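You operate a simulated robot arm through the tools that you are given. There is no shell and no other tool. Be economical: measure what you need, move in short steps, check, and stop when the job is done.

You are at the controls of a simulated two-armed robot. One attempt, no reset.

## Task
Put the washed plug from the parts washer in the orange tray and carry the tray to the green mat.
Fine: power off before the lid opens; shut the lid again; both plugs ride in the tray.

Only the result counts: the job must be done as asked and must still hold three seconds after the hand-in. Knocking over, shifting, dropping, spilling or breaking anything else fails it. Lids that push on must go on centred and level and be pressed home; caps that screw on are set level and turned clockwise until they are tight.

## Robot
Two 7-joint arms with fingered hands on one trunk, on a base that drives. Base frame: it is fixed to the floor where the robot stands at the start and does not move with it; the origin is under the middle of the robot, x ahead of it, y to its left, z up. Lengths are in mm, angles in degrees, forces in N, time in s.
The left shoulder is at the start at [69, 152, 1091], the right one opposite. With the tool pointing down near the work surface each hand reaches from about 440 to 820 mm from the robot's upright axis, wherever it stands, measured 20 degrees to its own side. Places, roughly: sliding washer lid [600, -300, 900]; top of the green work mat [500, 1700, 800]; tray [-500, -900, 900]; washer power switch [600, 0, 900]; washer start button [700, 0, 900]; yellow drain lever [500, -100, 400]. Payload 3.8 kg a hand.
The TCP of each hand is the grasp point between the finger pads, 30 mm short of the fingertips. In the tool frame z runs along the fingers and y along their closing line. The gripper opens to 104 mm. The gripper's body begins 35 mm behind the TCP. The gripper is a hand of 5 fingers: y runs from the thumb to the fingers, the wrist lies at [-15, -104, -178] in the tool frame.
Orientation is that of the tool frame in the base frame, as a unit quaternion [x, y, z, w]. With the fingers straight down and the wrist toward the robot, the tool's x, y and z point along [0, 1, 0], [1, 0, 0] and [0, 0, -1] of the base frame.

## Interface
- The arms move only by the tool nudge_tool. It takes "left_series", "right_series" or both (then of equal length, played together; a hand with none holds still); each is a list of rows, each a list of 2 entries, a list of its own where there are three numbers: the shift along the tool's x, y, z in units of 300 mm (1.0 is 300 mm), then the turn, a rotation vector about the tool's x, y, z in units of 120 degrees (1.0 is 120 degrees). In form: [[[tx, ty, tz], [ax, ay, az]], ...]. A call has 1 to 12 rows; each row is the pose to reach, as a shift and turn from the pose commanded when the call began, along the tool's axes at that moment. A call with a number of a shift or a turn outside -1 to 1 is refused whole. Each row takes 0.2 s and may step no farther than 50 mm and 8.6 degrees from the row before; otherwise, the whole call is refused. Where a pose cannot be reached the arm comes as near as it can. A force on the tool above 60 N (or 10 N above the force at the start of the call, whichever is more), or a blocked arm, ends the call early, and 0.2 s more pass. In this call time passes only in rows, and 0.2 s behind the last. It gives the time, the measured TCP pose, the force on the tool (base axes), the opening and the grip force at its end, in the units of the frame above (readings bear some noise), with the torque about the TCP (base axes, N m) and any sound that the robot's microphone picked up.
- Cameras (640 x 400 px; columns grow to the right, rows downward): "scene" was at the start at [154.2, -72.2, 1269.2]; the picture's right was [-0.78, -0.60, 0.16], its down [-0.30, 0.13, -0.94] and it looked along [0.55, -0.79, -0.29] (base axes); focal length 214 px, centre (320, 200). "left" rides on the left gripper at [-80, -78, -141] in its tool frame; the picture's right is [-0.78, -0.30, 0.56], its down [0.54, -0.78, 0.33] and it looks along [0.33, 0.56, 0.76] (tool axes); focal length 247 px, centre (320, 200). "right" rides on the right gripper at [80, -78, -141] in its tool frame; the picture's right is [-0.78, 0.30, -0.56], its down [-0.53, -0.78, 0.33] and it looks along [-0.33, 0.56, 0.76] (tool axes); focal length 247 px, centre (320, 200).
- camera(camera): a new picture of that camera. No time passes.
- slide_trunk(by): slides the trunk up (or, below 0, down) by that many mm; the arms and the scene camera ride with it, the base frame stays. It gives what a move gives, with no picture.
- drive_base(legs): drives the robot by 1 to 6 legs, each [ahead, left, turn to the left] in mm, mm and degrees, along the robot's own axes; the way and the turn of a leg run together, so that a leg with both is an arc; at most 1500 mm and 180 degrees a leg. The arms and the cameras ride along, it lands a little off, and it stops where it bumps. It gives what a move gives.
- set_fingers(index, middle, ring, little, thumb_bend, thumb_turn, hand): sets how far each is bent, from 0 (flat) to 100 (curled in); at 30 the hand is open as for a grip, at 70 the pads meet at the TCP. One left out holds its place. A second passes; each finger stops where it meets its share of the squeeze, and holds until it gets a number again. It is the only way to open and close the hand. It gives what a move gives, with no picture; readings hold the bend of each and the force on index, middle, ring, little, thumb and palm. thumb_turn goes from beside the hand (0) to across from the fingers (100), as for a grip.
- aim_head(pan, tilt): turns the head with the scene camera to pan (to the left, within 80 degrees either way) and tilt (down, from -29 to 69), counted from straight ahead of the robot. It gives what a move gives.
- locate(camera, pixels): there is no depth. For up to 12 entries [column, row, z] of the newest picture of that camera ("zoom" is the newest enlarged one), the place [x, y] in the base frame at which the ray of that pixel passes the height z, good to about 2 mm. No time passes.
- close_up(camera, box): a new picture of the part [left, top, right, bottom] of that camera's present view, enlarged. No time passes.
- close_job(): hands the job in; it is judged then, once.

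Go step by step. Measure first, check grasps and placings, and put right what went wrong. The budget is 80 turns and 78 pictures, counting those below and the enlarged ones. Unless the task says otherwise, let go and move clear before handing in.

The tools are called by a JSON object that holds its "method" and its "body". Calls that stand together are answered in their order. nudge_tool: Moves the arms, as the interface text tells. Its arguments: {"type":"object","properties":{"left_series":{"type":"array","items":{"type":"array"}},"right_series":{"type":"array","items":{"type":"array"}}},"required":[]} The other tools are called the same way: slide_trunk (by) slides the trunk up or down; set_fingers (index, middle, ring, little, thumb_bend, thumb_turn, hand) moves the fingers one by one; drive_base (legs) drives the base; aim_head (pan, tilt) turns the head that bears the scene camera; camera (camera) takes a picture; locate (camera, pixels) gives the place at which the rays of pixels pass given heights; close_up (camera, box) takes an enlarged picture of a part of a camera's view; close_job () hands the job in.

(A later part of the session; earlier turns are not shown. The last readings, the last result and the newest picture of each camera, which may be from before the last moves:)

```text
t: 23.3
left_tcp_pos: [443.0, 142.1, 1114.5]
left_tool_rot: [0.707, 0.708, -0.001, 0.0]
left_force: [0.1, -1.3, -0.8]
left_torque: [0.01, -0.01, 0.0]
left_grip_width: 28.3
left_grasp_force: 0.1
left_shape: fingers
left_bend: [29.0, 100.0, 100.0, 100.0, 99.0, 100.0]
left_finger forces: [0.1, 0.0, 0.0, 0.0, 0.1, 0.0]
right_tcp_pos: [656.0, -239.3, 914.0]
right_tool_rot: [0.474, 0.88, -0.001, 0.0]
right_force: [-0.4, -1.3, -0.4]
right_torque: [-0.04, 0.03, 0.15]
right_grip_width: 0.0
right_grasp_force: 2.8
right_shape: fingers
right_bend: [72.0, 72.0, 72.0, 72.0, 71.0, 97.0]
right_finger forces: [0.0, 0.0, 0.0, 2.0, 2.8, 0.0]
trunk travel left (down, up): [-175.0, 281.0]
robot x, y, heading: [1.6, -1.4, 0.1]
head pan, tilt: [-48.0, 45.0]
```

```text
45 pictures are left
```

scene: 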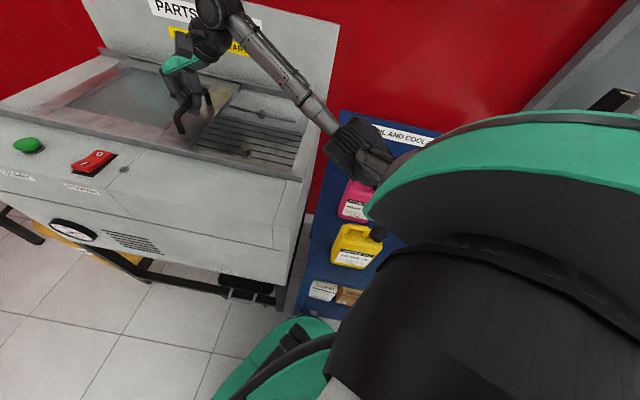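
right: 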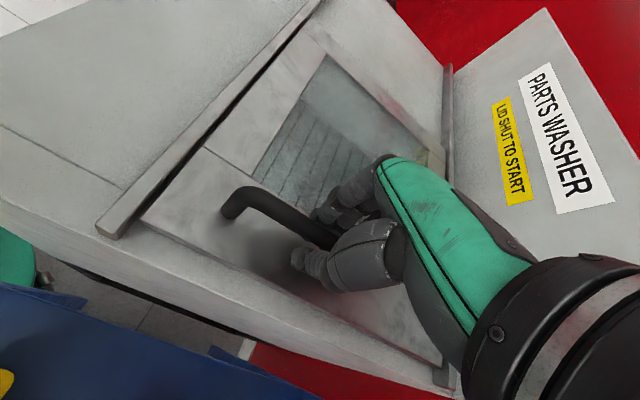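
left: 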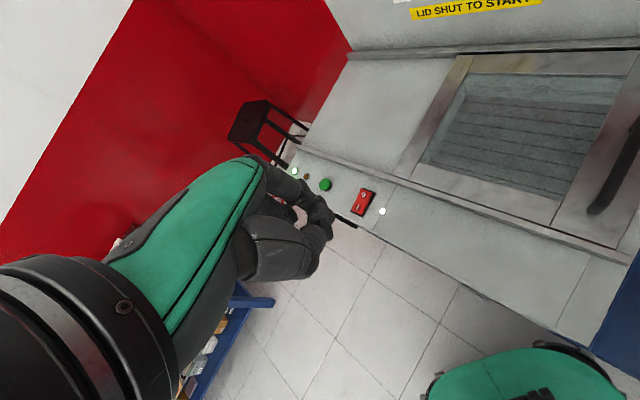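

{"method": "close_up", "body": {"camera": "scene", "box": [160, 70, 320, 190]}}

```text
3.33 times, centred on (240, 130) of scene
```

zoom: 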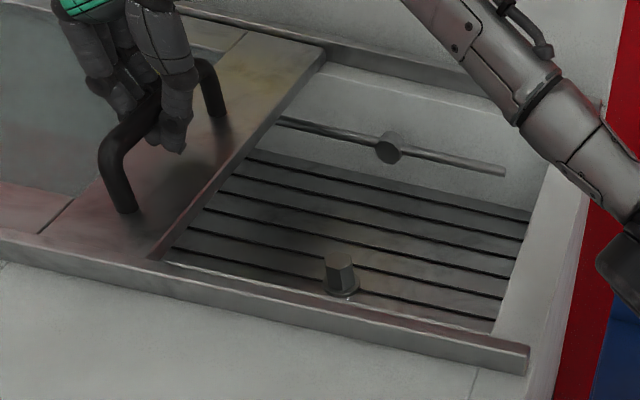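

Lid open; the plug stands at zoom (340,275) on the grate near the front rail. I'll release the handle and lift off.

{"method": "set_fingers", "body": {"hand": "right", "index": 30, "middle": 30, "ring": 30, "little": 30, "thumb_bend": 30, "thumb_turn": 98}}

{"method": "nudge_tool", "body": {"right_series": [[[0, 0, -0.1], [0, 0, 0]], [[0, 0, -0.23], [0, 0, 0]], [[0, 0, -0.36], [0, 0, 0]], [[0, -0.12, -0.43], [0, 0, 0]], [[0, -0.27, -0.45], [0, 0, 0]], [[0, -0.42, -0.45], [0, 0, 0]], [[0, -0.57, -0.45], [0, 0, 0]], [[0, -0.72, -0.45], [0, 0, 0]], [[0, -0.87, -0.45], [0, 0, 0]]]}}

{"method": "camera", "body": {"camera": "right"}}

{"method": "close_up", "body": {"camera": "scene", "box": [160, 70, 320, 190]}}

{"method": "locate", "body": {"camera": "zoom", "pixels": [[340, 262, 800], [340, 262, 820], [340, 262, 840], [340, 262, 780], [340, 262, 760], [342, 292, 800], [342, 292, 780], [342, 292, 760], [342, 292, 740]]}}

```text
t: 24.3
left_tcp_pos: [442.6, 140.8, 1115.9]
left_tool_rot: [0.707, 0.708, 0.0, 0.0]
left_force: [-0.2, 0.1, -0.3]
left_torque: [-0.02, 0.0, 0.0]
left_grip_width: 28.5
left_grasp_force: 0.1
left_shape: fingers
left_bend: [29.0, 100.0, 100.0, 100.0, 99.0, 100.0]
left_finger forces: [0.0, 0.1, 0.0, 0.0, 0.0, 0.0]
right_tcp_pos: [653.7, -240.6, 914.2]
right_tool_rot: [0.474, 0.88, 0.001, 0.0]
right_force: [-0.9, 0.1, 0.4]
right_torque: [-0.01, 0.0, -0.03]
right_grip_width: 102.6
right_grasp_force: 0.0
right_shape: fingers
right_bend: [30.0, 30.0, 30.0, 30.0, 30.0, 96.0]
right_finger forces: [0.1, 0.0, 0.1, 0.0, 0.1, 0.1]
trunk travel left (down, up): [-175.0, 281.0]
robot x, y, heading: [-0.4, 2.0, 0.1]
head pan, tilt: [-48.0, 45.0]
```

```text
t: 26.3
left_tcp_pos: [440.5, 139.2, 1116.7]
left_tool_rot: [0.706, 0.708, 0.0, 0.0]
left_force: [-0.9, -0.4, 0.2]
left_torque: [0.03, 0.0, -0.03]
left_grip_width: 28.4
left_grasp_force: 0.2
left_shape: fingers
left_bend: [29.0, 100.0, 100.0, 100.0, 99.0, 100.0]
left_finger forces: [0.0, 0.0, 0.0, 0.0, 0.0, 0.1]
right_tcp_pos: [437.6, -384.7, 1048.9]
right_tool_rot: [0.474, 0.88, 0.0, -0.001]
right_force: [0.6, 0.5, -0.3]
right_torque: [0.04, 0.02, -0.02]
right_grip_width: 103.3
right_grasp_force: 0.0
right_shape: fingers
right_bend: [30.0, 30.0, 30.0, 30.0, 30.0, 96.0]
right_finger forces: [0.0, 0.0, 0.0, 0.0, 0.1, 0.0]
trunk travel left (down, up): [-175.0, 281.0]
robot x, y, heading: [-1.1, 0.5, -0.1]
head pan, tilt: [-48.0, 45.0]
```

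```text
43 pictures are left
```

right: 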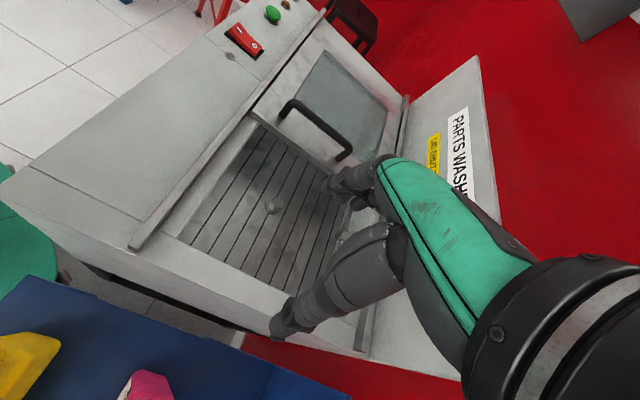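

```text
3.33 times, centred on (240, 130) of scene
```

zoom: 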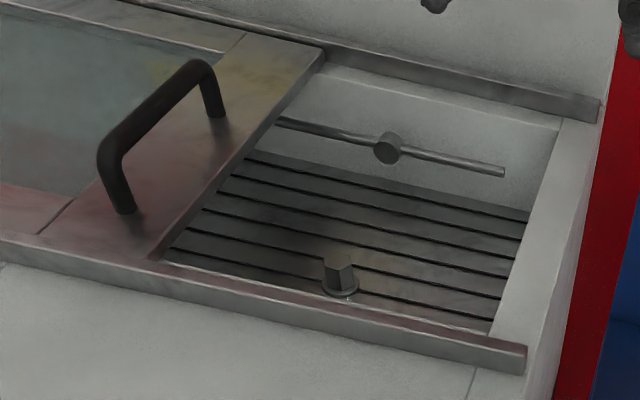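

```text
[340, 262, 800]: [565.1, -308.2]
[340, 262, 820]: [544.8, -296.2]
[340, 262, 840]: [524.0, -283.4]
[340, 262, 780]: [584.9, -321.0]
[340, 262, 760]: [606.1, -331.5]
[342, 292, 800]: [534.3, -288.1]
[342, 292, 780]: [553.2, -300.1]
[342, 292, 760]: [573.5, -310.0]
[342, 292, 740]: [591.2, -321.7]
```

{"method": "locate", "body": {"camera": "right", "pixels": [[272, 206, 840], [272, 206, 820], [272, 206, 800], [272, 206, 780], [272, 206, 760]]}}

{"method": "close_up", "body": {"camera": "right", "box": [180, 120, 380, 290]}}

```text
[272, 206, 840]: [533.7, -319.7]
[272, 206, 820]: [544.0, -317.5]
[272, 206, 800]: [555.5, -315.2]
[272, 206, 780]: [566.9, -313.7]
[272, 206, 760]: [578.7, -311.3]
```

```text
2.35 times, centred on (280, 205) of right
```

zoom: 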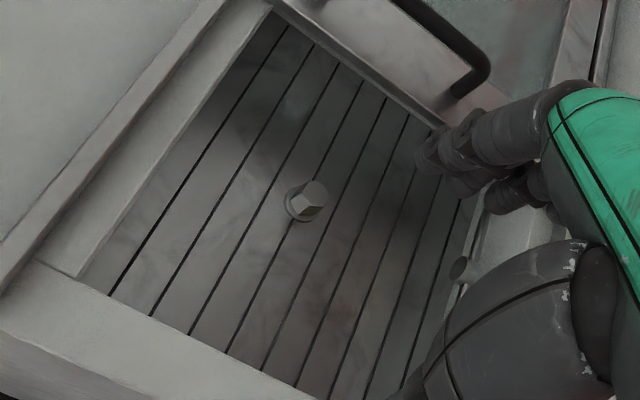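

{"method": "locate", "body": {"camera": "zoom", "pixels": [[313, 190, 840], [313, 190, 800], [313, 190, 790], [313, 190, 780], [300, 206, 800], [300, 206, 780], [300, 206, 760], [300, 206, 740], [35, 270, 870], [250, 20, 840], [445, 120, 870]]}}

```text
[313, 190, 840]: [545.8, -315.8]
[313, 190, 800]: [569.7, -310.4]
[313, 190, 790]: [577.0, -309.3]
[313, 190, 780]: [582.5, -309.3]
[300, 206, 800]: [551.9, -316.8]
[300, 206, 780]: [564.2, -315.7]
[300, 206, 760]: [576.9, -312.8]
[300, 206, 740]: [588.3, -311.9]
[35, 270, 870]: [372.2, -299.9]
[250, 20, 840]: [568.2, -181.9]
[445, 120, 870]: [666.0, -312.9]
```

Plug: head top z≈797 at (569,-310), flange on grate z≈757; lid edge is ~76 mm to the left of it. I'll half-close the right hand and come down over it, stopping partway.

{"method": "set_fingers", "body": {"hand": "right", "index": 42, "middle": 42, "ring": 42, "little": 42, "thumb_bend": 42}}

{"method": "nudge_tool", "body": {"right_series": [[[-0.01, 0.127, 0.06], [0, 0, 0]], [[-0.02, 0.253, 0.12], [0, 0, 0]], [[-0.03, 0.38, 0.18], [0, 0, 0]], [[-0.04, 0.507, 0.25], [0, 0, 0]], [[-0.04, 0.507, 0.4], [0, 0, 0]], [[-0.04, 0.507, 0.53], [0, 0, 0]]]}}

{"method": "close_up", "body": {"camera": "scene", "box": [160, 50, 320, 190]}}

{"method": "camera", "body": {"camera": "right"}}

```text
t: 27.3
left_tcp_pos: [442.4, 139.8, 1115.8]
left_tool_rot: [0.707, 0.707, 0.0, 0.0]
left_force: [-0.4, 0.4, 0.7]
left_torque: [-0.02, 0.0, 0.0]
left_grip_width: 28.5
left_grasp_force: 0.0
left_shape: fingers
left_bend: [29.0, 100.0, 100.0, 100.0, 99.0, 100.0]
left_finger forces: [0.0, 0.1, 0.0, 0.0, 0.1, 0.1]
right_tcp_pos: [439.8, -383.7, 1048.9]
right_tool_rot: [0.474, 0.88, 0.001, 0.0]
right_force: [0.1, 0.0, 0.5]
right_torque: [0.0, -0.01, 0.01]
right_grip_width: 73.7
right_grasp_force: 0.1
right_shape: fingers
right_bend: [42.0, 42.0, 42.0, 42.0, 42.0, 97.0]
right_finger forces: [0.1, 0.0, 0.1, 0.1, 0.0, 0.0]
trunk travel left (down, up): [-175.0, 281.0]
robot x, y, heading: [-0.7, 0.7, -0.1]
head pan, tilt: [-48.0, 45.0]
```

```text
t: 28.7
left_tcp_pos: [442.3, 139.7, 1115.8]
left_tool_rot: [0.707, 0.707, -0.001, -0.001]
left_force: [0.6, -1.0, -0.4]
left_torque: [0.01, 0.03, -0.01]
left_grip_width: 28.5
left_grasp_force: 0.2
left_shape: fingers
left_bend: [29.0, 100.0, 100.0, 100.0, 99.0, 100.0]
left_finger forces: [0.0, 0.1, 0.1, 0.0, 0.1, 0.0]
right_tcp_pos: [568.8, -309.6, 891.0]
right_tool_rot: [0.474, 0.881, 0.0, 0.001]
right_force: [0.0, -0.1, 0.5]
right_torque: [-0.02, -0.01, -0.01]
right_grip_width: 73.5
right_grasp_force: 0.0
right_shape: fingers
right_bend: [42.0, 42.0, 42.0, 42.0, 42.0, 97.0]
right_finger forces: [0.1, 0.1, 0.0, 0.1, 0.0, 0.0]
trunk travel left (down, up): [-175.0, 281.0]
robot x, y, heading: [-0.5, -1.9, 0.4]
head pan, tilt: [-48.0, 45.0]
```

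```text
2.86 times, centred on (240, 120) of scene
```

zoom: 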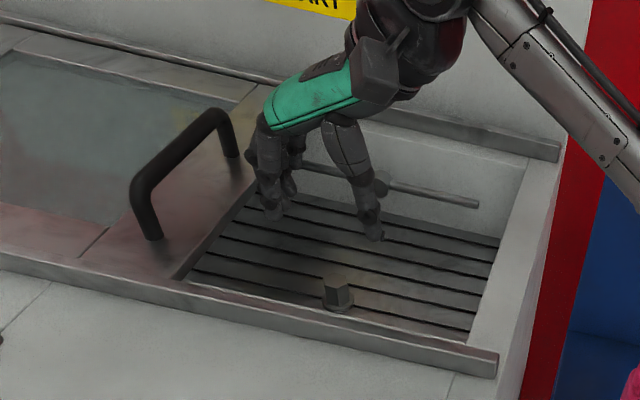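

```text
39 pictures are left
```

right: 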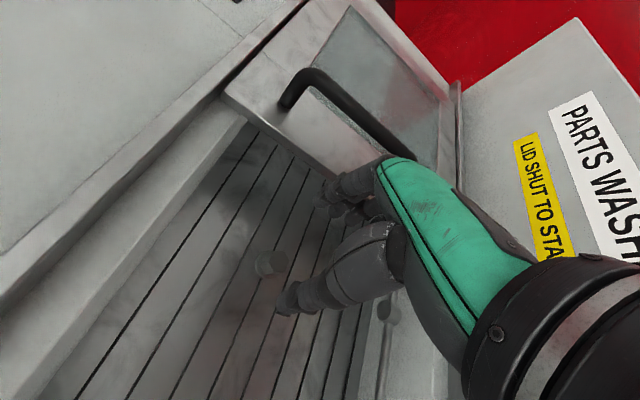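

{"method": "nudge_tool", "body": {"right_series": [[[0, 0, 0.1], [0, 0, 0]], [[0, 0, 0.19], [0, 0, 0]], [[0, 0, 0.26], [0, 0, 0]], [[0, 0, 0.31], [0, 0, 0]], [[0, 0, 0.34], [0, 0, 0]]]}}

{"method": "close_up", "body": {"camera": "scene", "box": [160, 50, 320, 190]}}

{"method": "close_up", "body": {"camera": "right", "box": [220, 130, 440, 340]}}

```text
t: 29.9
left_tcp_pos: [439.1, 143.0, 1118.2]
left_tool_rot: [0.706, 0.708, 0.001, 0.001]
left_force: [0.0, -0.3, -0.4]
left_torque: [-0.04, -0.06, 0.0]
left_grip_width: 28.3
left_grasp_force: 0.1
left_shape: fingers
left_bend: [29.0, 100.0, 100.0, 100.0, 99.0, 100.0]
left_finger forces: [0.0, 0.0, 0.0, 0.1, 0.1, 0.0]
right_tcp_pos: [573.1, -309.8, 797.0]
right_tool_rot: [0.475, 0.88, 0.004, 0.006]
right_force: [-0.6, 0.5, 24.2]
right_torque: [0.37, -0.92, -0.01]
right_grip_width: 73.3
right_grasp_force: 12.7
right_shape: fingers
right_bend: [42.0, 39.0, 42.0, 42.0, 42.0, 97.0]
right_finger forces: [0.4, 22.8, 0.0, 0.1, 1.5, 0.1]
trunk travel left (down, up): [-175.0, 281.0]
robot x, y, heading: [-0.4, -3.0, 0.1]
head pan, tilt: [-48.0, 45.0]
```

```text
2.86 times, centred on (240, 120) of scene
```

zoom: 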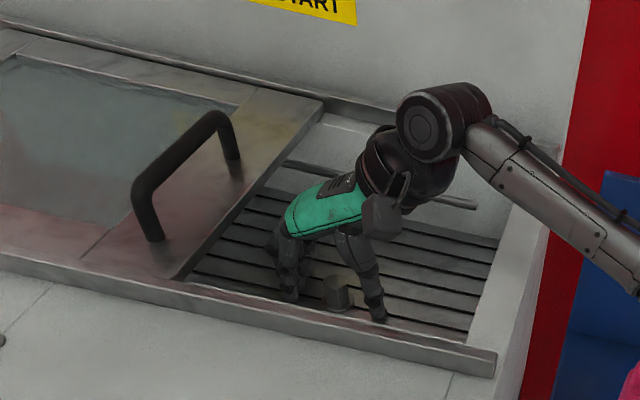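

```text
1.90 times, centred on (330, 235) of right
```

zoom: 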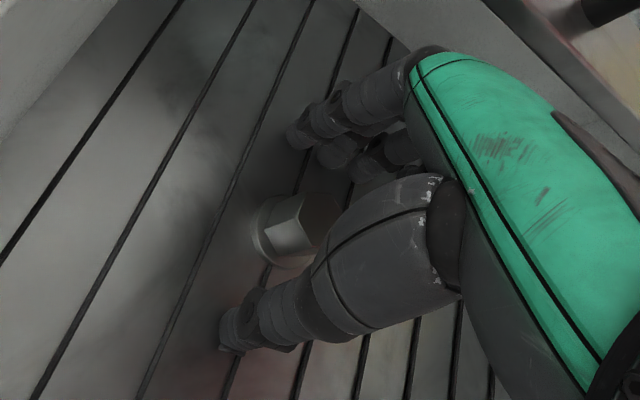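

The middle fingertip touches the grate (22.8 N) and the plug sits ~8 mm toward tool +x. Lift a little, shift, then close.

{"method": "nudge_tool", "body": {"right_series": [[[0, 0, -0.035], [0, 0, 0]], [[0.027, 0, -0.035], [0, 0, 0]]]}}

{"method": "set_fingers", "body": {"hand": "right", "index": 54, "middle": 54, "ring": 54, "little": 54, "thumb_bend": 54}}

{"method": "close_up", "body": {"camera": "right", "box": [220, 130, 440, 340]}}

```text
t: 30.5
left_tcp_pos: [441.7, 141.1, 1116.6]
left_tool_rot: [0.706, 0.708, 0.0, 0.0]
left_force: [-0.3, 0.3, -0.5]
left_torque: [0.02, 0.0, 0.0]
left_grip_width: 28.7
left_grasp_force: 0.0
left_shape: fingers
left_bend: [29.0, 100.0, 100.0, 100.0, 99.0, 100.0]
left_finger forces: [0.1, 0.1, 0.0, 0.0, 0.0, 0.0]
right_tcp_pos: [565.2, -305.7, 799.0]
right_tool_rot: [0.475, 0.88, -0.001, -0.001]
right_force: [1.7, -0.8, 6.0]
right_torque: [0.07, -0.33, -0.11]
right_grip_width: 72.7
right_grasp_force: 2.6
right_shape: fingers
right_bend: [42.0, 40.0, 42.0, 42.0, 42.0, 97.0]
right_finger forces: [0.0, 6.0, 0.0, 0.1, 0.0, 0.1]
trunk travel left (down, up): [-175.0, 281.0]
robot x, y, heading: [-3.1, -0.4, -0.4]
head pan, tilt: [-48.0, 45.0]
```

```text
t: 31.5
left_tcp_pos: [442.0, 141.5, 1115.2]
left_tool_rot: [0.707, 0.707, -0.001, 0.001]
left_force: [0.0, -0.4, -0.5]
left_torque: [0.01, 0.01, 0.0]
left_grip_width: 28.5
left_grasp_force: 0.1
left_shape: fingers
left_bend: [29.0, 100.0, 100.0, 100.0, 99.0, 100.0]
left_finger forces: [0.1, 0.1, 0.1, 0.0, 0.0, 0.0]
right_tcp_pos: [566.5, -305.4, 799.7]
right_tool_rot: [0.475, 0.88, -0.001, -0.001]
right_force: [0.4, 0.9, 3.7]
right_torque: [0.08, -0.14, 0.05]
right_grip_width: 41.8
right_grasp_force: 1.8
right_shape: fingers
right_bend: [54.0, 52.0, 54.0, 54.0, 54.0, 98.0]
right_finger forces: [0.1, 3.6, 0.0, 0.1, 0.1, 0.0]
trunk travel left (down, up): [-175.0, 281.0]
robot x, y, heading: [0.3, -0.2, -0.2]
head pan, tilt: [-48.0, 45.0]
```

```text
1.90 times, centred on (330, 235) of right
```

zoom: 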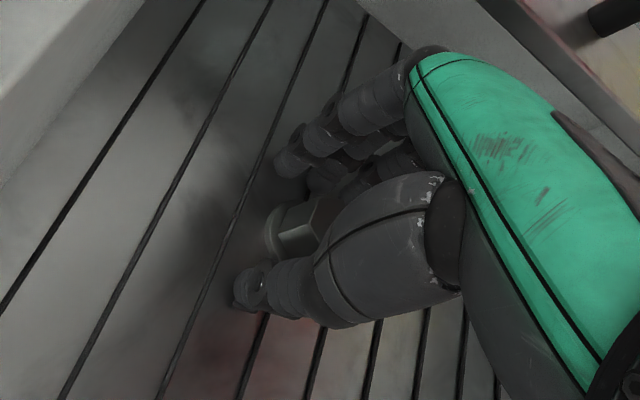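

Plug head lies between thumb and fingers. Close to grasp.

{"method": "set_fingers", "body": {"hand": "right", "index": 72, "middle": 72, "ring": 72, "little": 72, "thumb_bend": 72}}

{"method": "close_up", "body": {"camera": "right", "box": [220, 130, 440, 340]}}

```text
t: 32.5
left_tcp_pos: [441.7, 140.3, 1114.9]
left_tool_rot: [0.706, 0.708, 0.0, 0.0]
left_force: [0.7, 0.1, 1.3]
left_torque: [-0.01, -0.02, -0.02]
left_grip_width: 28.5
left_grasp_force: 0.1
left_shape: fingers
left_bend: [29.0, 100.0, 100.0, 100.0, 99.0, 100.0]
left_finger forces: [0.0, 0.0, 0.1, 0.0, 0.1, 0.0]
right_tcp_pos: [564.9, -305.2, 800.5]
right_tool_rot: [0.474, 0.881, -0.001, 0.0]
right_force: [0.3, -0.2, -0.4]
right_torque: [-0.01, 0.0, -0.01]
right_grip_width: 0.0
right_grasp_force: 0.1
right_shape: fingers
right_bend: [72.0, 72.0, 72.0, 72.0, 71.0, 100.0]
right_finger forces: [0.0, 0.0, 0.0, 0.0, 0.0, 0.0]
trunk travel left (down, up): [-175.0, 281.0]
robot x, y, heading: [-1.7, 0.5, -0.2]
head pan, tilt: [-48.0, 45.0]
```

```text
1.90 times, centred on (330, 235) of right
```

zoom: 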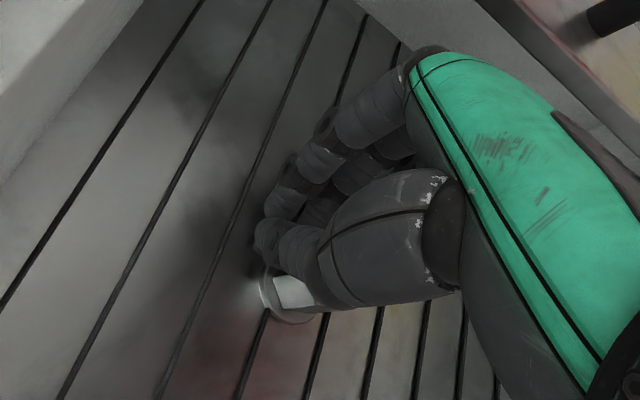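

The fingers rode over and the plug slipped under the thumb; I was too high. Open, lift and re-measure.

{"method": "set_fingers", "body": {"hand": "right", "index": 45, "middle": 45, "ring": 45, "little": 45, "thumb_bend": 45}}

{"method": "nudge_tool", "body": {"right_series": [[[0, 0, -0.1], [0, 0, 0]], [[0, 0, -0.22], [0, 0, 0]]]}}

{"method": "close_up", "body": {"camera": "right", "box": [200, 150, 400, 340]}}

{"method": "close_up", "body": {"camera": "scene", "box": [200, 80, 300, 170]}}

```text
t: 33.5
left_tcp_pos: [443.4, 140.8, 1116.6]
left_tool_rot: [0.707, 0.707, 0.0, 0.0]
left_force: [0.0, 0.1, 0.1]
left_torque: [-0.03, 0.0, 0.04]
left_grip_width: 28.3
left_grasp_force: 0.1
left_shape: fingers
left_bend: [29.0, 100.0, 100.0, 100.0, 99.0, 100.0]
left_finger forces: [0.0, 0.0, 0.1, 0.1, 0.1, 0.1]
right_tcp_pos: [566.1, -305.8, 800.7]
right_tool_rot: [0.475, 0.88, -0.001, 0.0]
right_force: [-0.3, 0.3, 0.3]
right_torque: [0.0, 0.01, -0.01]
right_grip_width: 64.6
right_grasp_force: 0.1
right_shape: fingers
right_bend: [45.0, 45.0, 45.0, 45.0, 45.0, 97.0]
right_finger forces: [0.0, 0.0, 0.0, 0.1, 0.0, 0.0]
trunk travel left (down, up): [-175.0, 281.0]
robot x, y, heading: [1.1, -0.3, 0.1]
head pan, tilt: [-48.0, 45.0]
```

```text
t: 34.1
left_tcp_pos: [442.0, 140.7, 1116.9]
left_tool_rot: [0.707, 0.708, 0.0, 0.0]
left_force: [-0.8, 0.3, 0.4]
left_torque: [0.01, -0.01, 0.01]
left_grip_width: 28.3
left_grasp_force: 0.1
left_shape: fingers
left_bend: [29.0, 100.0, 100.0, 100.0, 99.0, 100.0]
left_finger forces: [0.0, 0.1, 0.0, 0.0, 0.0, 0.1]
right_tcp_pos: [569.6, -304.7, 866.7]
right_tool_rot: [0.474, 0.88, 0.0, 0.0]
right_force: [0.0, 0.6, 0.0]
right_torque: [0.02, 0.03, 0.01]
right_grip_width: 64.7
right_grasp_force: 0.0
right_shape: fingers
right_bend: [45.0, 45.0, 45.0, 45.0, 45.0, 97.0]
right_finger forces: [0.1, 0.1, 0.0, 0.0, 0.1, 0.0]
trunk travel left (down, up): [-175.0, 281.0]
robot x, y, heading: [2.4, -2.8, -0.1]
head pan, tilt: [-48.0, 45.0]
```

```text
2.11 times, centred on (300, 245) of right
```

zoom: 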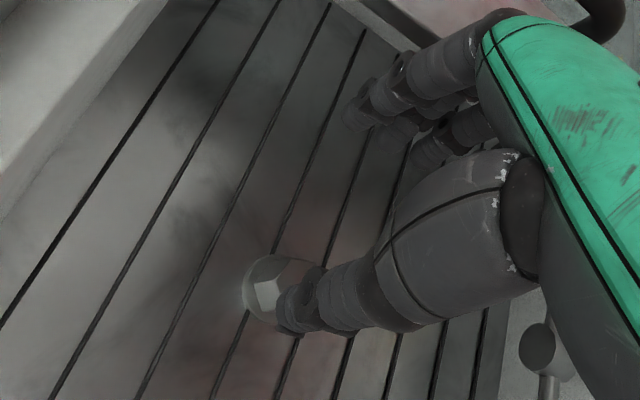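

```text
4.44 times, centred on (250, 125) of scene
```

zoom: 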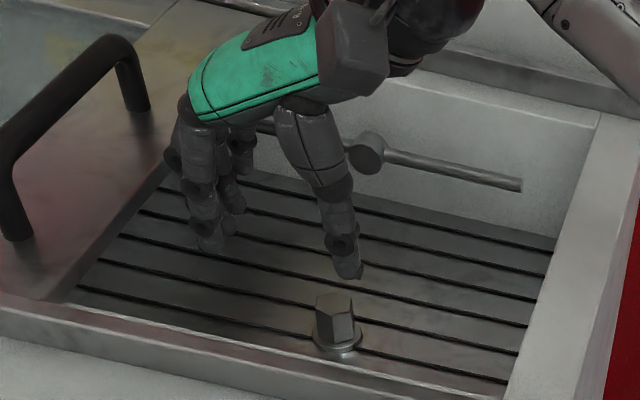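

{"method": "locate", "body": {"camera": "zoom", "pixels": [[335, 300, 797], [337, 338, 760], [337, 320, 780]]}}

{"method": "close_up", "body": {"camera": "right", "box": [240, 230, 340, 320]}}

{"method": "locate", "body": {"camera": "zoom", "pixels": [[215, 250, 797], [170, 240, 760]]}}

```text
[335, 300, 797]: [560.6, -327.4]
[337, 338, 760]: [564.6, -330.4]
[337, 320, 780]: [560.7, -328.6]
```

```text
4.44 times, centred on (290, 275) of right
```

zoom: 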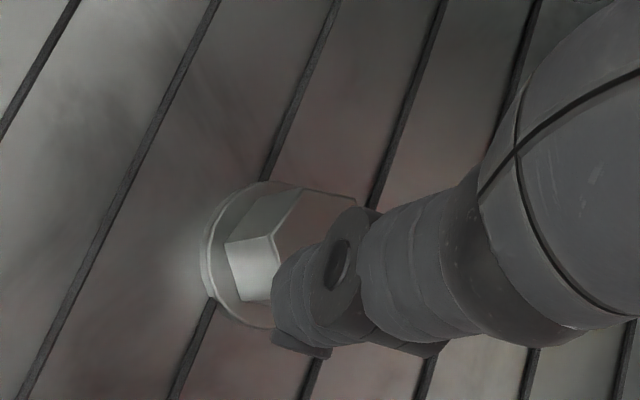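

```text
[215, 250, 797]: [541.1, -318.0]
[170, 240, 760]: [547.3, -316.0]
```

Plug now stands at about (562,-328). Recentre the hand on it and come down.

{"method": "nudge_tool", "body": {"right_series": [[[-0.053, -0.062, 0], [0, 0, 0]], [[-0.053, -0.062, 0.1], [0, 0, 0]], [[-0.053, -0.062, 0.17], [0, 0, 0]], [[-0.053, -0.062, 0.22], [0, 0, 0]], [[-0.053, -0.062, 0.235], [0, 0, 0]]]}}

{"method": "close_up", "body": {"camera": "right", "box": [220, 130, 440, 340]}}

{"method": "close_up", "body": {"camera": "scene", "box": [200, 80, 300, 170]}}

```text
t: 35.3
left_tcp_pos: [439.9, 142.7, 1116.3]
left_tool_rot: [0.706, 0.708, 0.0, 0.001]
left_force: [-0.3, 0.1, 0.4]
left_torque: [0.01, 0.02, 0.01]
left_grip_width: 28.4
left_grasp_force: 0.1
left_shape: fingers
left_bend: [29.0, 100.0, 100.0, 100.0, 99.0, 100.0]
left_finger forces: [0.1, 0.0, 0.0, 0.0, 0.0, 0.0]
right_tcp_pos: [563.1, -329.2, 797.7]
right_tool_rot: [0.475, 0.88, 0.002, 0.004]
right_force: [1.8, -0.4, 15.8]
right_torque: [0.24, -0.63, -0.02]
right_grip_width: 64.7
right_grasp_force: 8.0
right_shape: fingers
right_bend: [45.0, 44.0, 45.0, 45.0, 45.0, 97.0]
right_finger forces: [0.0, 15.6, 0.0, 0.0, 0.1, 0.0]
trunk travel left (down, up): [-175.0, 281.0]
robot x, y, heading: [-0.4, 0.3, 0.1]
head pan, tilt: [-48.0, 45.0]
```

```text
1.90 times, centred on (330, 235) of right
```

zoom: 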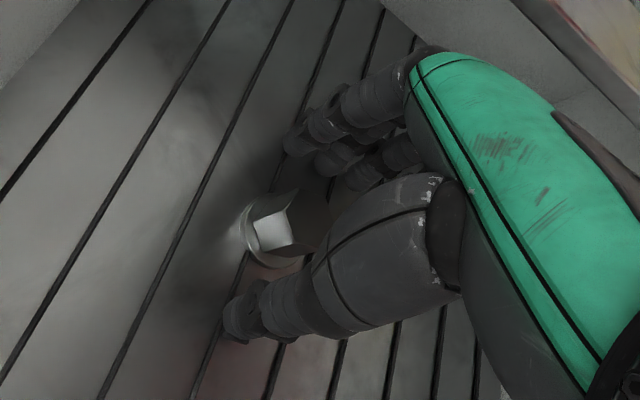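

```text
4.44 times, centred on (250, 125) of scene
```

zoom: 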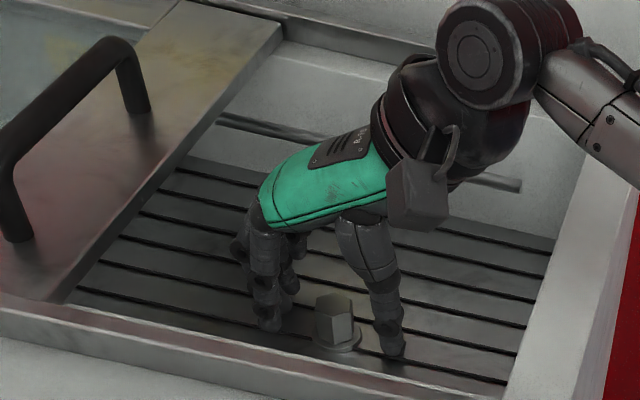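

{"method": "nudge_tool", "body": {"right_series": [[[0.013, 0, -0.01], [0, 0, 0]]]}}

{"method": "set_fingers", "body": {"hand": "right", "index": 54, "middle": 58, "ring": 58, "little": 58, "thumb_bend": 54}}

{"method": "nudge_tool", "body": {"right_series": [[[0, 0, 0.015], [0, 0, 0]], [[0, 0, 0.03], [0, 0, 0]], [[0, 0, 0.045], [0, 0, 0]]]}}

{"method": "close_up", "body": {"camera": "right", "box": [220, 130, 440, 340]}}

```text
t: 35.7
left_tcp_pos: [442.0, 140.5, 1117.1]
left_tool_rot: [0.707, 0.707, 0.0, 0.0]
left_force: [-0.5, 0.1, 0.3]
left_torque: [-0.01, 0.01, 0.03]
left_grip_width: 28.5
left_grasp_force: 0.0
left_shape: fingers
left_bend: [29.0, 100.0, 100.0, 100.0, 99.0, 100.0]
left_finger forces: [0.0, 0.1, 0.0, 0.1, 0.0, 0.0]
right_tcp_pos: [559.9, -326.5, 799.0]
right_tool_rot: [0.475, 0.88, 0.001, 0.001]
right_force: [2.8, -1.9, 12.5]
right_torque: [0.12, -0.56, -0.15]
right_grip_width: 64.8
right_grasp_force: 6.1
right_shape: fingers
right_bend: [45.0, 43.0, 45.0, 45.0, 45.0, 97.0]
right_finger forces: [0.0, 12.0, 0.0, 0.1, 0.0, 0.0]
trunk travel left (down, up): [-175.0, 281.0]
robot x, y, heading: [-1.1, -3.9, -0.0]
head pan, tilt: [-48.0, 45.0]
```

```text
t: 36.7
left_tcp_pos: [440.4, 141.8, 1117.1]
left_tool_rot: [0.707, 0.707, -0.001, 0.0]
left_force: [0.8, -0.3, -0.6]
left_torque: [0.03, 0.0, 0.02]
left_grip_width: 28.5
left_grasp_force: 0.1
left_shape: fingers
left_bend: [29.0, 100.0, 100.0, 100.0, 99.0, 100.0]
left_finger forces: [0.1, 0.1, 0.1, 0.0, 0.1, 0.0]
right_tcp_pos: [559.2, -325.2, 799.7]
right_tool_rot: [0.474, 0.881, 0.0, 0.001]
right_force: [5.3, 3.2, 15.7]
right_torque: [0.28, -0.7, 0.05]
right_grip_width: 42.0
right_grasp_force: 8.0
right_shape: fingers
right_bend: [54.0, 51.0, 57.0, 57.0, 54.0, 98.0]
right_finger forces: [0.1, 16.4, 0.0, 0.1, 0.0, 0.0]
trunk travel left (down, up): [-175.0, 281.0]
robot x, y, heading: [1.1, 5.0, 0.0]
head pan, tilt: [-48.0, 45.0]
```

```text
t: 37.5
left_tcp_pos: [437.3, 144.7, 1118.4]
left_tool_rot: [0.706, 0.708, 0.001, 0.003]
left_force: [0.8, 0.5, 0.8]
left_torque: [0.03, 0.01, -0.02]
left_grip_width: 28.5
left_grasp_force: 0.1
left_shape: fingers
left_bend: [29.0, 100.0, 100.0, 100.0, 99.0, 100.0]
left_finger forces: [0.0, 0.0, 0.0, 0.0, 0.0, 0.0]
right_tcp_pos: [559.5, -322.6, 797.9]
right_tool_rot: [0.475, 0.88, 0.006, 0.01]
right_force: [3.9, 2.6, 55.8]
right_torque: [-0.43, 0.89, 0.0]
right_grip_width: 42.9
right_grasp_force: 28.2
right_shape: fingers
right_bend: [54.0, 52.0, 57.0, 57.0, 55.0, 99.0]
right_finger forces: [0.1, 13.2, 0.0, 0.0, 43.3, 0.0]
trunk travel left (down, up): [-175.0, 281.0]
robot x, y, heading: [-3.2, -0.2, 0.0]
head pan, tilt: [-48.0, 45.0]
```

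```text
1.90 times, centred on (330, 235) of right
```

zoom: 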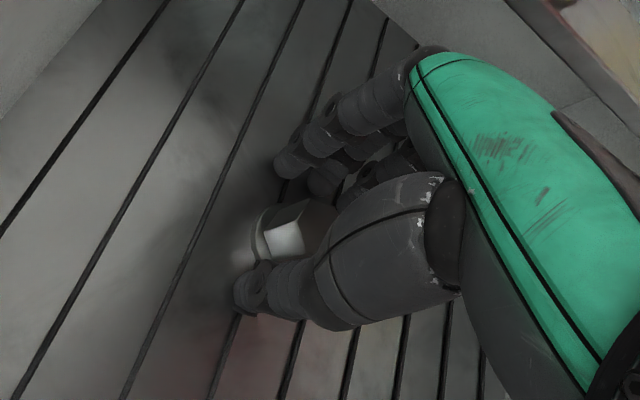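

Thumb reads 43 N on the flange: the plug is a few mm toward the thumb. Lift a bit, shift toward the thumb side, and lower again.

{"method": "nudge_tool", "body": {"right_series": [[[0, 0, -0.06], [0, 0, 0]], [[-0.01, -0.017, -0.06], [0, 0, 0]], [[-0.01, -0.017, -0.03], [0, 0, 0]], [[-0.01, -0.017, -0.01], [0, 0, 0]]]}}

{"method": "close_up", "body": {"camera": "right", "box": [220, 130, 440, 340]}}

{"method": "close_up", "body": {"camera": "scene", "box": [210, 90, 300, 170]}}

```text
t: 38.5
left_tcp_pos: [437.3, 143.7, 1118.2]
left_tool_rot: [0.706, 0.708, 0.001, 0.003]
left_force: [0.1, 0.2, -0.4]
left_torque: [-0.01, 0.01, 0.01]
left_grip_width: 28.6
left_grasp_force: 0.0
left_shape: fingers
left_bend: [29.0, 100.0, 100.0, 100.0, 99.0, 100.0]
left_finger forces: [0.0, 0.0, 0.0, 0.0, 0.0, 0.0]
right_tcp_pos: [555.8, -331.0, 797.4]
right_tool_rot: [0.475, 0.88, 0.004, 0.009]
right_force: [3.0, 3.6, 47.1]
right_torque: [-0.09, 0.37, 0.04]
right_grip_width: 41.5
right_grasp_force: 23.7
right_shape: fingers
right_bend: [54.0, 53.0, 57.0, 57.0, 55.0, 99.0]
right_finger forces: [3.2, 14.5, 0.0, 0.1, 29.9, 0.0]
trunk travel left (down, up): [-175.0, 281.0]
robot x, y, heading: [4.7, 1.6, 0.3]
head pan, tilt: [-48.0, 45.0]
```

```text
1.90 times, centred on (330, 235) of right
```

zoom: 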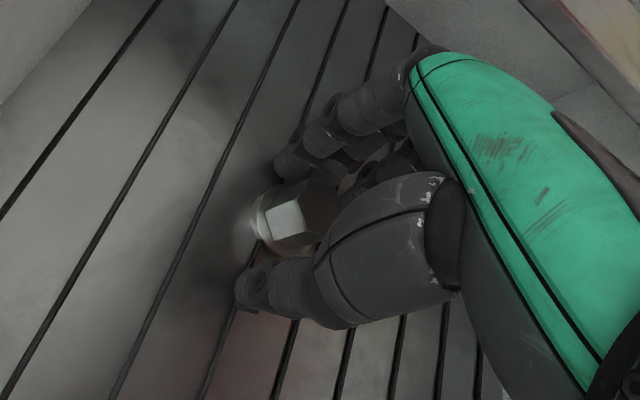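

```text
5.00 times, centred on (255, 130) of scene
```

zoom: 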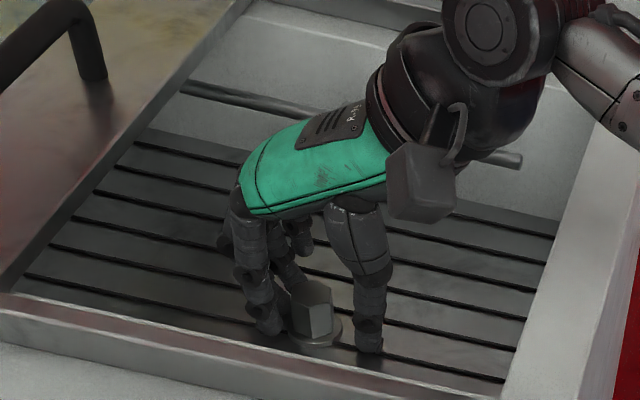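

Plug sits centred between thumb and fingers, tips on the grate with the arm pressing lightly down. Close now.

{"method": "set_fingers", "body": {"hand": "right", "index": 72, "middle": 72, "ring": 58, "little": 58, "thumb_bend": 72}}

{"method": "close_up", "body": {"camera": "right", "box": [220, 130, 440, 340]}}

```text
t: 39.5
left_tcp_pos: [437.0, 143.3, 1117.6]
left_tool_rot: [0.706, 0.708, 0.001, 0.003]
left_force: [0.1, 0.0, -0.7]
left_torque: [0.0, 0.03, 0.02]
left_grip_width: 28.4
left_grasp_force: 0.0
left_shape: fingers
left_bend: [29.0, 100.0, 100.0, 100.0, 99.0, 100.0]
left_finger forces: [0.1, 0.1, 0.0, 0.1, 0.1, 0.0]
right_tcp_pos: [554.1, -331.2, 797.1]
right_tool_rot: [0.476, 0.879, 0.004, 0.008]
right_force: [-5.7, -2.9, 53.4]
right_torque: [-0.78, 1.73, 0.02]
right_grip_width: 15.0
right_grasp_force: 28.9
right_shape: fingers
right_bend: [72.0, 71.0, 57.0, 57.0, 62.0, 100.0]
right_finger forces: [0.1, 2.7, 0.0, 0.0, 55.4, 0.0]
trunk travel left (down, up): [-175.0, 281.0]
robot x, y, heading: [-1.2, -3.9, -0.1]
head pan, tilt: [-48.0, 45.0]
```

```text
1.90 times, centred on (330, 235) of right
```

zoom: 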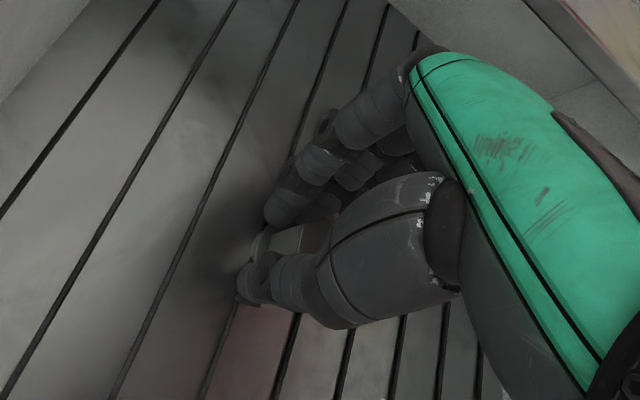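

{"method": "nudge_tool", "body": {"right_series": [[[0, 0, -0.02], [0, 0, 0]]]}}

{"method": "set_fingers", "body": {"hand": "right", "index": 76, "middle": 76, "thumb_bend": 75}}

{"method": "close_up", "body": {"camera": "right", "box": [220, 130, 440, 340]}}

{"method": "close_up", "body": {"camera": "scene", "box": [210, 90, 300, 170]}}

```text
t: 39.9
left_tcp_pos: [439.0, 142.8, 1116.4]
left_tool_rot: [0.706, 0.708, 0.0, 0.001]
left_force: [-0.1, 0.5, 0.7]
left_torque: [0.03, -0.04, -0.01]
left_grip_width: 28.5
left_grasp_force: 0.0
left_shape: fingers
left_bend: [29.0, 100.0, 100.0, 100.0, 99.0, 100.0]
left_finger forces: [0.0, 0.0, 0.0, 0.0, 0.1, 0.0]
right_tcp_pos: [553.6, -330.0, 797.6]
right_tool_rot: [0.475, 0.88, 0.001, 0.004]
right_force: [-2.3, -2.5, 39.0]
right_torque: [-0.58, 1.21, 0.08]
right_grip_width: 14.5
right_grasp_force: 22.6
right_shape: fingers
right_bend: [72.0, 71.0, 57.0, 57.0, 62.0, 100.0]
right_finger forces: [0.0, 3.9, 0.0, 0.0, 40.6, 0.0]
trunk travel left (down, up): [-175.0, 281.0]
robot x, y, heading: [2.7, -1.8, 0.1]
head pan, tilt: [-48.0, 45.0]
```

```text
t: 40.9
left_tcp_pos: [438.3, 143.2, 1118.0]
left_tool_rot: [0.707, 0.708, 0.001, 0.002]
left_force: [-0.2, -1.0, 0.2]
left_torque: [0.02, -0.01, 0.01]
left_grip_width: 28.5
left_grasp_force: 0.1
left_shape: fingers
left_bend: [29.0, 100.0, 100.0, 100.0, 99.0, 100.0]
left_finger forces: [0.0, 0.0, 0.1, 0.0, 0.1, 0.0]
right_tcp_pos: [552.1, -331.8, 797.5]
right_tool_rot: [0.477, 0.879, 0.001, 0.004]
right_force: [-3.6, -4.4, 37.4]
right_torque: [-0.67, 1.24, 0.09]
right_grip_width: 9.5
right_grasp_force: 26.9
right_shape: fingers
right_bend: [76.0, 74.0, 57.0, 57.0, 62.0, 100.0]
right_finger forces: [2.0, 8.8, 0.1, 0.0, 43.1, 0.0]
trunk travel left (down, up): [-175.0, 281.0]
robot x, y, heading: [1.5, 0.8, -0.0]
head pan, tilt: [-48.0, 45.0]
```

```text
1.90 times, centred on (330, 235) of right
```

zoom: 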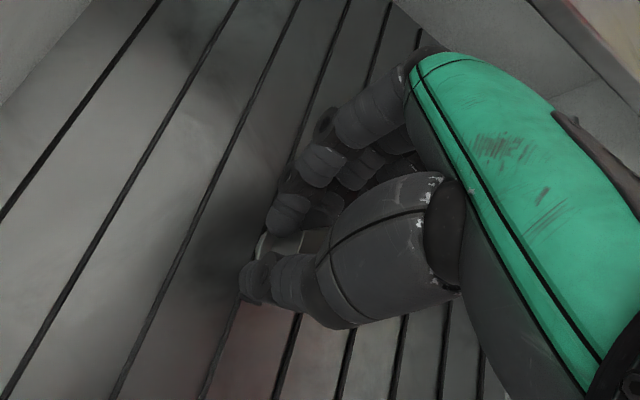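

```text
5.00 times, centred on (255, 130) of scene
```

zoom: 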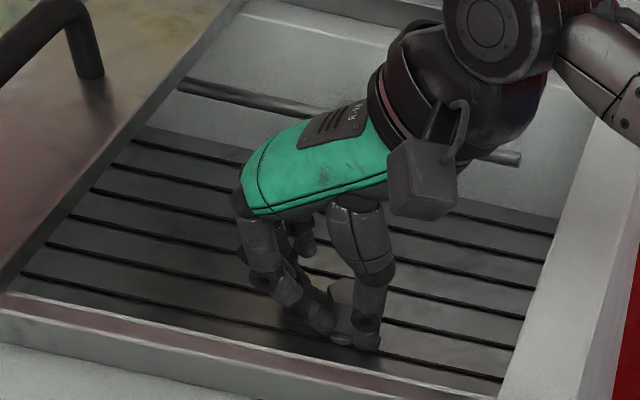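

The plug is pinched between index/middle and thumb in the scene view (340,310). Squeeze a little and lift to check.

{"method": "nudge_tool", "body": {"right_series": [[[0, 0, -0.03], [0, 0, 0]]]}}

{"method": "set_fingers", "body": {"hand": "right", "index": 85, "middle": 85, "thumb_bend": 80}}

{"method": "nudge_tool", "body": {"right_series": [[[0, 0, -0.03], [0, 0, 0]], [[0, 0, -0.06], [0, 0, 0]], [[0, 0, -0.09], [0, 0, 0]]]}}

{"method": "close_up", "body": {"camera": "scene", "box": [210, 90, 300, 170]}}

```text
t: 41.3
left_tcp_pos: [442.0, 140.9, 1115.4]
left_tool_rot: [0.707, 0.708, 0.0, 0.0]
left_force: [-1.0, 0.2, -0.5]
left_torque: [0.01, -0.02, -0.01]
left_grip_width: 28.4
left_grasp_force: 0.0
left_shape: fingers
left_bend: [29.0, 100.0, 100.0, 100.0, 99.0, 100.0]
left_finger forces: [0.0, 0.0, 0.0, 0.0, 0.1, 0.1]
right_tcp_pos: [555.6, -331.8, 797.7]
right_tool_rot: [0.473, 0.881, -0.003, -0.003]
right_force: [-1.3, -2.3, 6.5]
right_torque: [-0.14, 0.2, 0.04]
right_grip_width: 7.0
right_grasp_force: 14.4
right_shape: fingers
right_bend: [76.0, 74.0, 57.0, 57.0, 63.0, 99.0]
right_finger forces: [2.9, 9.7, 0.0, 0.0, 15.4, 0.1]
trunk travel left (down, up): [-175.0, 281.0]
robot x, y, heading: [-1.9, 1.7, 0.1]
head pan, tilt: [-48.0, 45.0]
```

```text
t: 42.3
left_tcp_pos: [442.2, 140.8, 1116.2]
left_tool_rot: [0.706, 0.708, 0.0, 0.001]
left_force: [0.2, 0.1, -0.1]
left_torque: [0.01, 0.0, -0.04]
left_grip_width: 28.8
left_grasp_force: 0.1
left_shape: fingers
left_bend: [29.0, 100.0, 100.0, 100.0, 99.0, 100.0]
left_finger forces: [0.0, 0.0, 0.1, 0.1, 0.0, 0.0]
right_tcp_pos: [554.9, -330.8, 801.9]
right_tool_rot: [0.474, 0.88, 0.0, 0.0]
right_force: [-0.3, -0.2, 0.3]
right_torque: [0.02, 0.03, -0.03]
right_grip_width: 5.5
right_grasp_force: 0.2
right_shape: fingers
right_bend: [84.0, 85.0, 57.0, 57.0, 71.0, 100.0]
right_finger forces: [0.0, 0.0, 0.0, 0.1, 0.0, 0.1]
trunk travel left (down, up): [-175.0, 281.0]
robot x, y, heading: [1.3, 2.0, 0.0]
head pan, tilt: [-48.0, 45.0]
```

```text
t: 43.1
left_tcp_pos: [441.9, 141.3, 1116.1]
left_tool_rot: [0.706, 0.708, 0.0, -0.001]
left_force: [-0.6, -0.2, 0.3]
left_torque: [0.0, 0.0, -0.02]
left_grip_width: 28.5
left_grasp_force: 0.0
left_shape: fingers
left_bend: [29.0, 100.0, 100.0, 100.0, 99.0, 100.0]
left_finger forces: [0.0, 0.0, 0.0, 0.1, 0.0, 0.0]
right_tcp_pos: [554.3, -331.9, 829.5]
right_tool_rot: [0.474, 0.88, 0.0, 0.0]
right_force: [0.7, -0.5, -0.5]
right_torque: [0.01, 0.0, -0.05]
right_grip_width: 6.4
right_grasp_force: 0.1
right_shape: fingers
right_bend: [84.0, 85.0, 57.0, 57.0, 71.0, 99.0]
right_finger forces: [0.0, 0.0, 0.0, 0.0, 0.0, 0.0]
trunk travel left (down, up): [-175.0, 281.0]
robot x, y, heading: [0.2, 2.3, 0.1]
head pan, tilt: [-48.0, 45.0]
```

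```text
5.00 times, centred on (255, 130) of scene
```

zoom: 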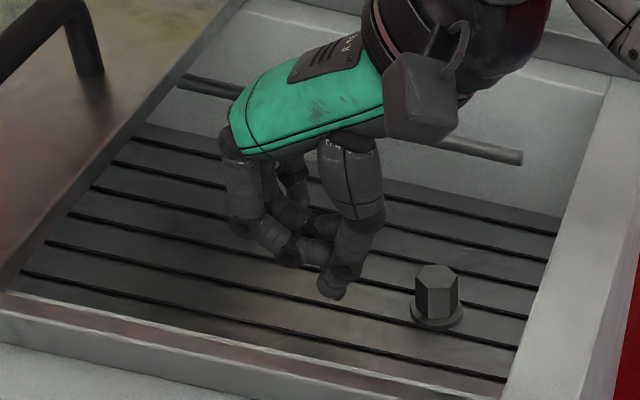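

The plug squirted out again and now stands at zoom (437,300). Measure where it went, to learn the lateral bias.

{"method": "locate", "body": {"camera": "zoom", "pixels": [[437, 270, 800], [437, 312, 762], [333, 295, 795], [300, 258, 795], [333, 295, 785]]}}

{"method": "set_fingers", "body": {"hand": "right", "index": 60, "middle": 60, "ring": 60, "little": 60, "thumb_bend": 50}}

{"method": "nudge_tool", "body": {"right_series": [[[0, 0, -0.1], [0, 0, 0]], [[0, -0.1, -0.2], [0, 0, 0]], [[0, -0.2, -0.3], [0, 0, 0]]]}}

{"method": "camera", "body": {"camera": "right"}}

```text
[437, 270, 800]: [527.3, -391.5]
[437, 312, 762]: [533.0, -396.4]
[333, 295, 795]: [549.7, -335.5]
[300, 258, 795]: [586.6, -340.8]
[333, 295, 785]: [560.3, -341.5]
```

```text
t: 44.1
left_tcp_pos: [442.7, 141.0, 1115.3]
left_tool_rot: [0.706, 0.708, 0.0, 0.0]
left_force: [-0.6, 0.3, -1.0]
left_torque: [-0.01, -0.02, 0.03]
left_grip_width: 28.3
left_grasp_force: 0.2
left_shape: fingers
left_bend: [29.0, 100.0, 100.0, 100.0, 99.0, 100.0]
left_finger forces: [0.1, 0.1, 0.0, 0.0, 0.0, 0.0]
right_tcp_pos: [554.9, -332.4, 829.6]
right_tool_rot: [0.474, 0.881, 0.001, 0.0]
right_force: [0.2, -0.1, -0.5]
right_torque: [-0.02, -0.01, 0.0]
right_grip_width: 38.5
right_grasp_force: 0.1
right_shape: fingers
right_bend: [60.0, 60.0, 60.0, 60.0, 50.0, 98.0]
right_finger forces: [0.0, 0.0, 0.0, 0.0, 0.1, 0.0]
trunk travel left (down, up): [-175.0, 281.0]
robot x, y, heading: [-1.0, -2.0, -0.0]
head pan, tilt: [-48.0, 45.0]
```

```text
t: 44.9
left_tcp_pos: [441.2, 141.3, 1115.3]
left_tool_rot: [0.707, 0.708, 0.0, 0.0]
left_force: [0.2, 0.3, -0.3]
left_torque: [-0.01, -0.01, 0.02]
left_grip_width: 28.6
left_grasp_force: 0.1
left_shape: fingers
left_bend: [29.0, 100.0, 100.0, 100.0, 99.0, 100.0]
left_finger forces: [0.0, 0.0, 0.1, 0.0, 0.0, 0.0]
right_tcp_pos: [501.8, -360.9, 920.0]
right_tool_rot: [0.474, 0.881, 0.0, 0.0]
right_force: [-0.5, 0.1, 0.4]
right_torque: [-0.04, -0.02, -0.03]
right_grip_width: 38.4
right_grasp_force: 0.0
right_shape: fingers
right_bend: [60.0, 60.0, 60.0, 60.0, 50.0, 98.0]
right_finger forces: [0.0, 0.1, 0.1, 0.0, 0.0, 0.0]
trunk travel left (down, up): [-175.0, 281.0]
robot x, y, heading: [-2.1, 2.9, -0.1]
head pan, tilt: [-48.0, 45.0]
```

```text
22 pictures are left
```

right: 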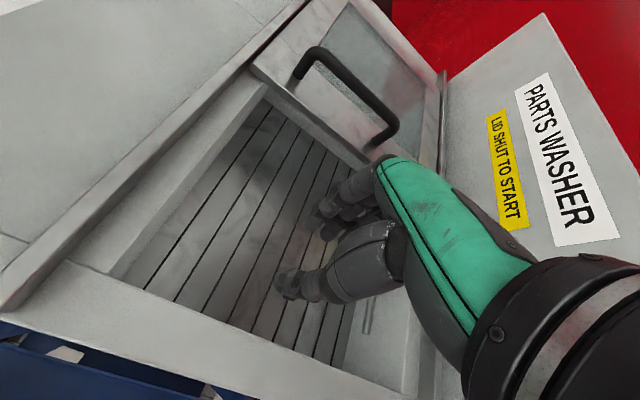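

Both slips went toward tool −x: middle pushed off-axis while the thumb opposes the index. I'll pinch with index and thumb only, other fingers curled, and align x precisely; plug is now at ≈(530,-394).

{"method": "set_fingers", "body": {"hand": "right", "index": 48, "middle": 100, "ring": 100, "little": 100, "thumb_bend": 48}}

{"method": "nudge_tool", "body": {"right_series": [[[-0.066, 0.01, 0], [0, 0, 0]], [[-0.132, 0.019, 0.05], [0, 0, 0]], [[-0.132, 0.019, 0.15], [0, 0, 0]], [[-0.132, 0.019, 0.25], [0, 0, 0]]]}}

{"method": "close_up", "body": {"camera": "right", "box": [220, 130, 440, 340]}}

{"method": "close_up", "body": {"camera": "scene", "box": [220, 90, 310, 170]}}

```text
t: 45.9
left_tcp_pos: [443.0, 140.5, 1116.5]
left_tool_rot: [0.706, 0.708, 0.001, 0.0]
left_force: [0.3, 0.9, 0.2]
left_torque: [0.0, -0.03, 0.01]
left_grip_width: 28.4
left_grasp_force: 0.1
left_shape: fingers
left_bend: [29.0, 100.0, 100.0, 100.0, 99.0, 100.0]
left_finger forces: [0.0, 0.0, 0.0, 0.0, 0.1, 0.0]
right_tcp_pos: [504.0, -361.3, 920.1]
right_tool_rot: [0.474, 0.881, 0.0, 0.0]
right_force: [-0.8, 0.3, 0.0]
right_torque: [0.0, 0.02, 0.0]
right_grip_width: 56.7
right_grasp_force: 0.0
right_shape: fingers
right_bend: [48.0, 100.0, 100.0, 100.0, 48.0, 98.0]
right_finger forces: [0.0, 0.0, 0.0, 0.0, 0.0, 0.0]
trunk travel left (down, up): [-175.0, 281.0]
robot x, y, heading: [-2.0, 1.2, 0.1]
head pan, tilt: [-48.0, 45.0]
```

```text
t: 46.9
left_tcp_pos: [441.8, 140.1, 1115.3]
left_tool_rot: [0.707, 0.707, 0.0, -0.001]
left_force: [-0.4, 0.3, 0.4]
left_torque: [0.0, -0.02, 0.0]
left_grip_width: 28.5
left_grasp_force: 0.1
left_shape: fingers
left_bend: [29.0, 100.0, 100.0, 100.0, 99.0, 100.0]
left_finger forces: [0.1, 0.0, 0.0, 0.1, 0.1, 0.0]
right_tcp_pos: [532.2, -393.9, 841.2]
right_tool_rot: [0.474, 0.88, 0.0, 0.0]
right_force: [-0.2, -0.6, 0.7]
right_torque: [-0.02, 0.03, 0.0]
right_grip_width: 56.9
right_grasp_force: 0.1
right_shape: fingers
right_bend: [48.0, 100.0, 100.0, 100.0, 48.0, 98.0]
right_finger forces: [0.0, 0.1, 0.0, 0.0, 0.1, 0.1]
trunk travel left (down, up): [-175.0, 281.0]
robot x, y, heading: [1.4, -1.4, 0.1]
head pan, tilt: [-48.0, 45.0]
```

```text
1.90 times, centred on (330, 235) of right
```

zoom: 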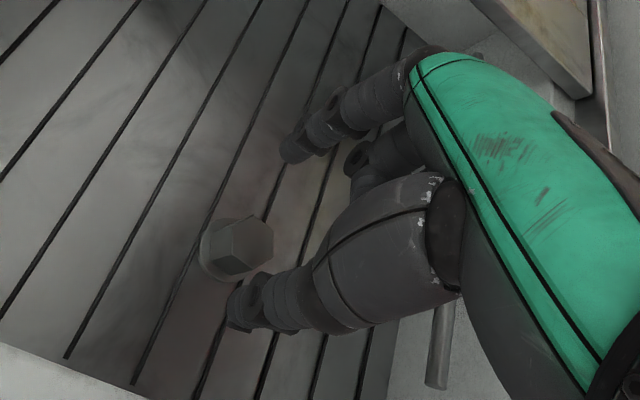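

```text
5.00 times, centred on (265, 130) of scene
```

zoom: 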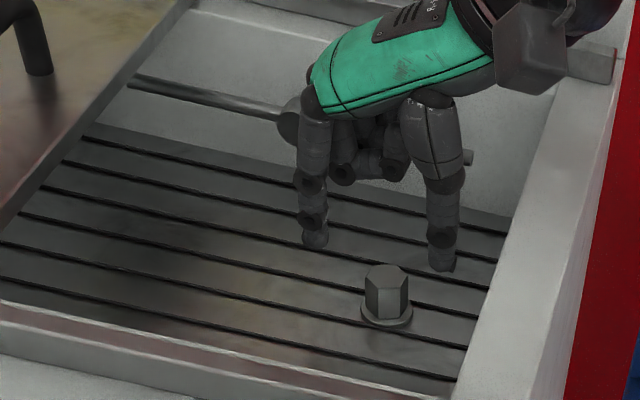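

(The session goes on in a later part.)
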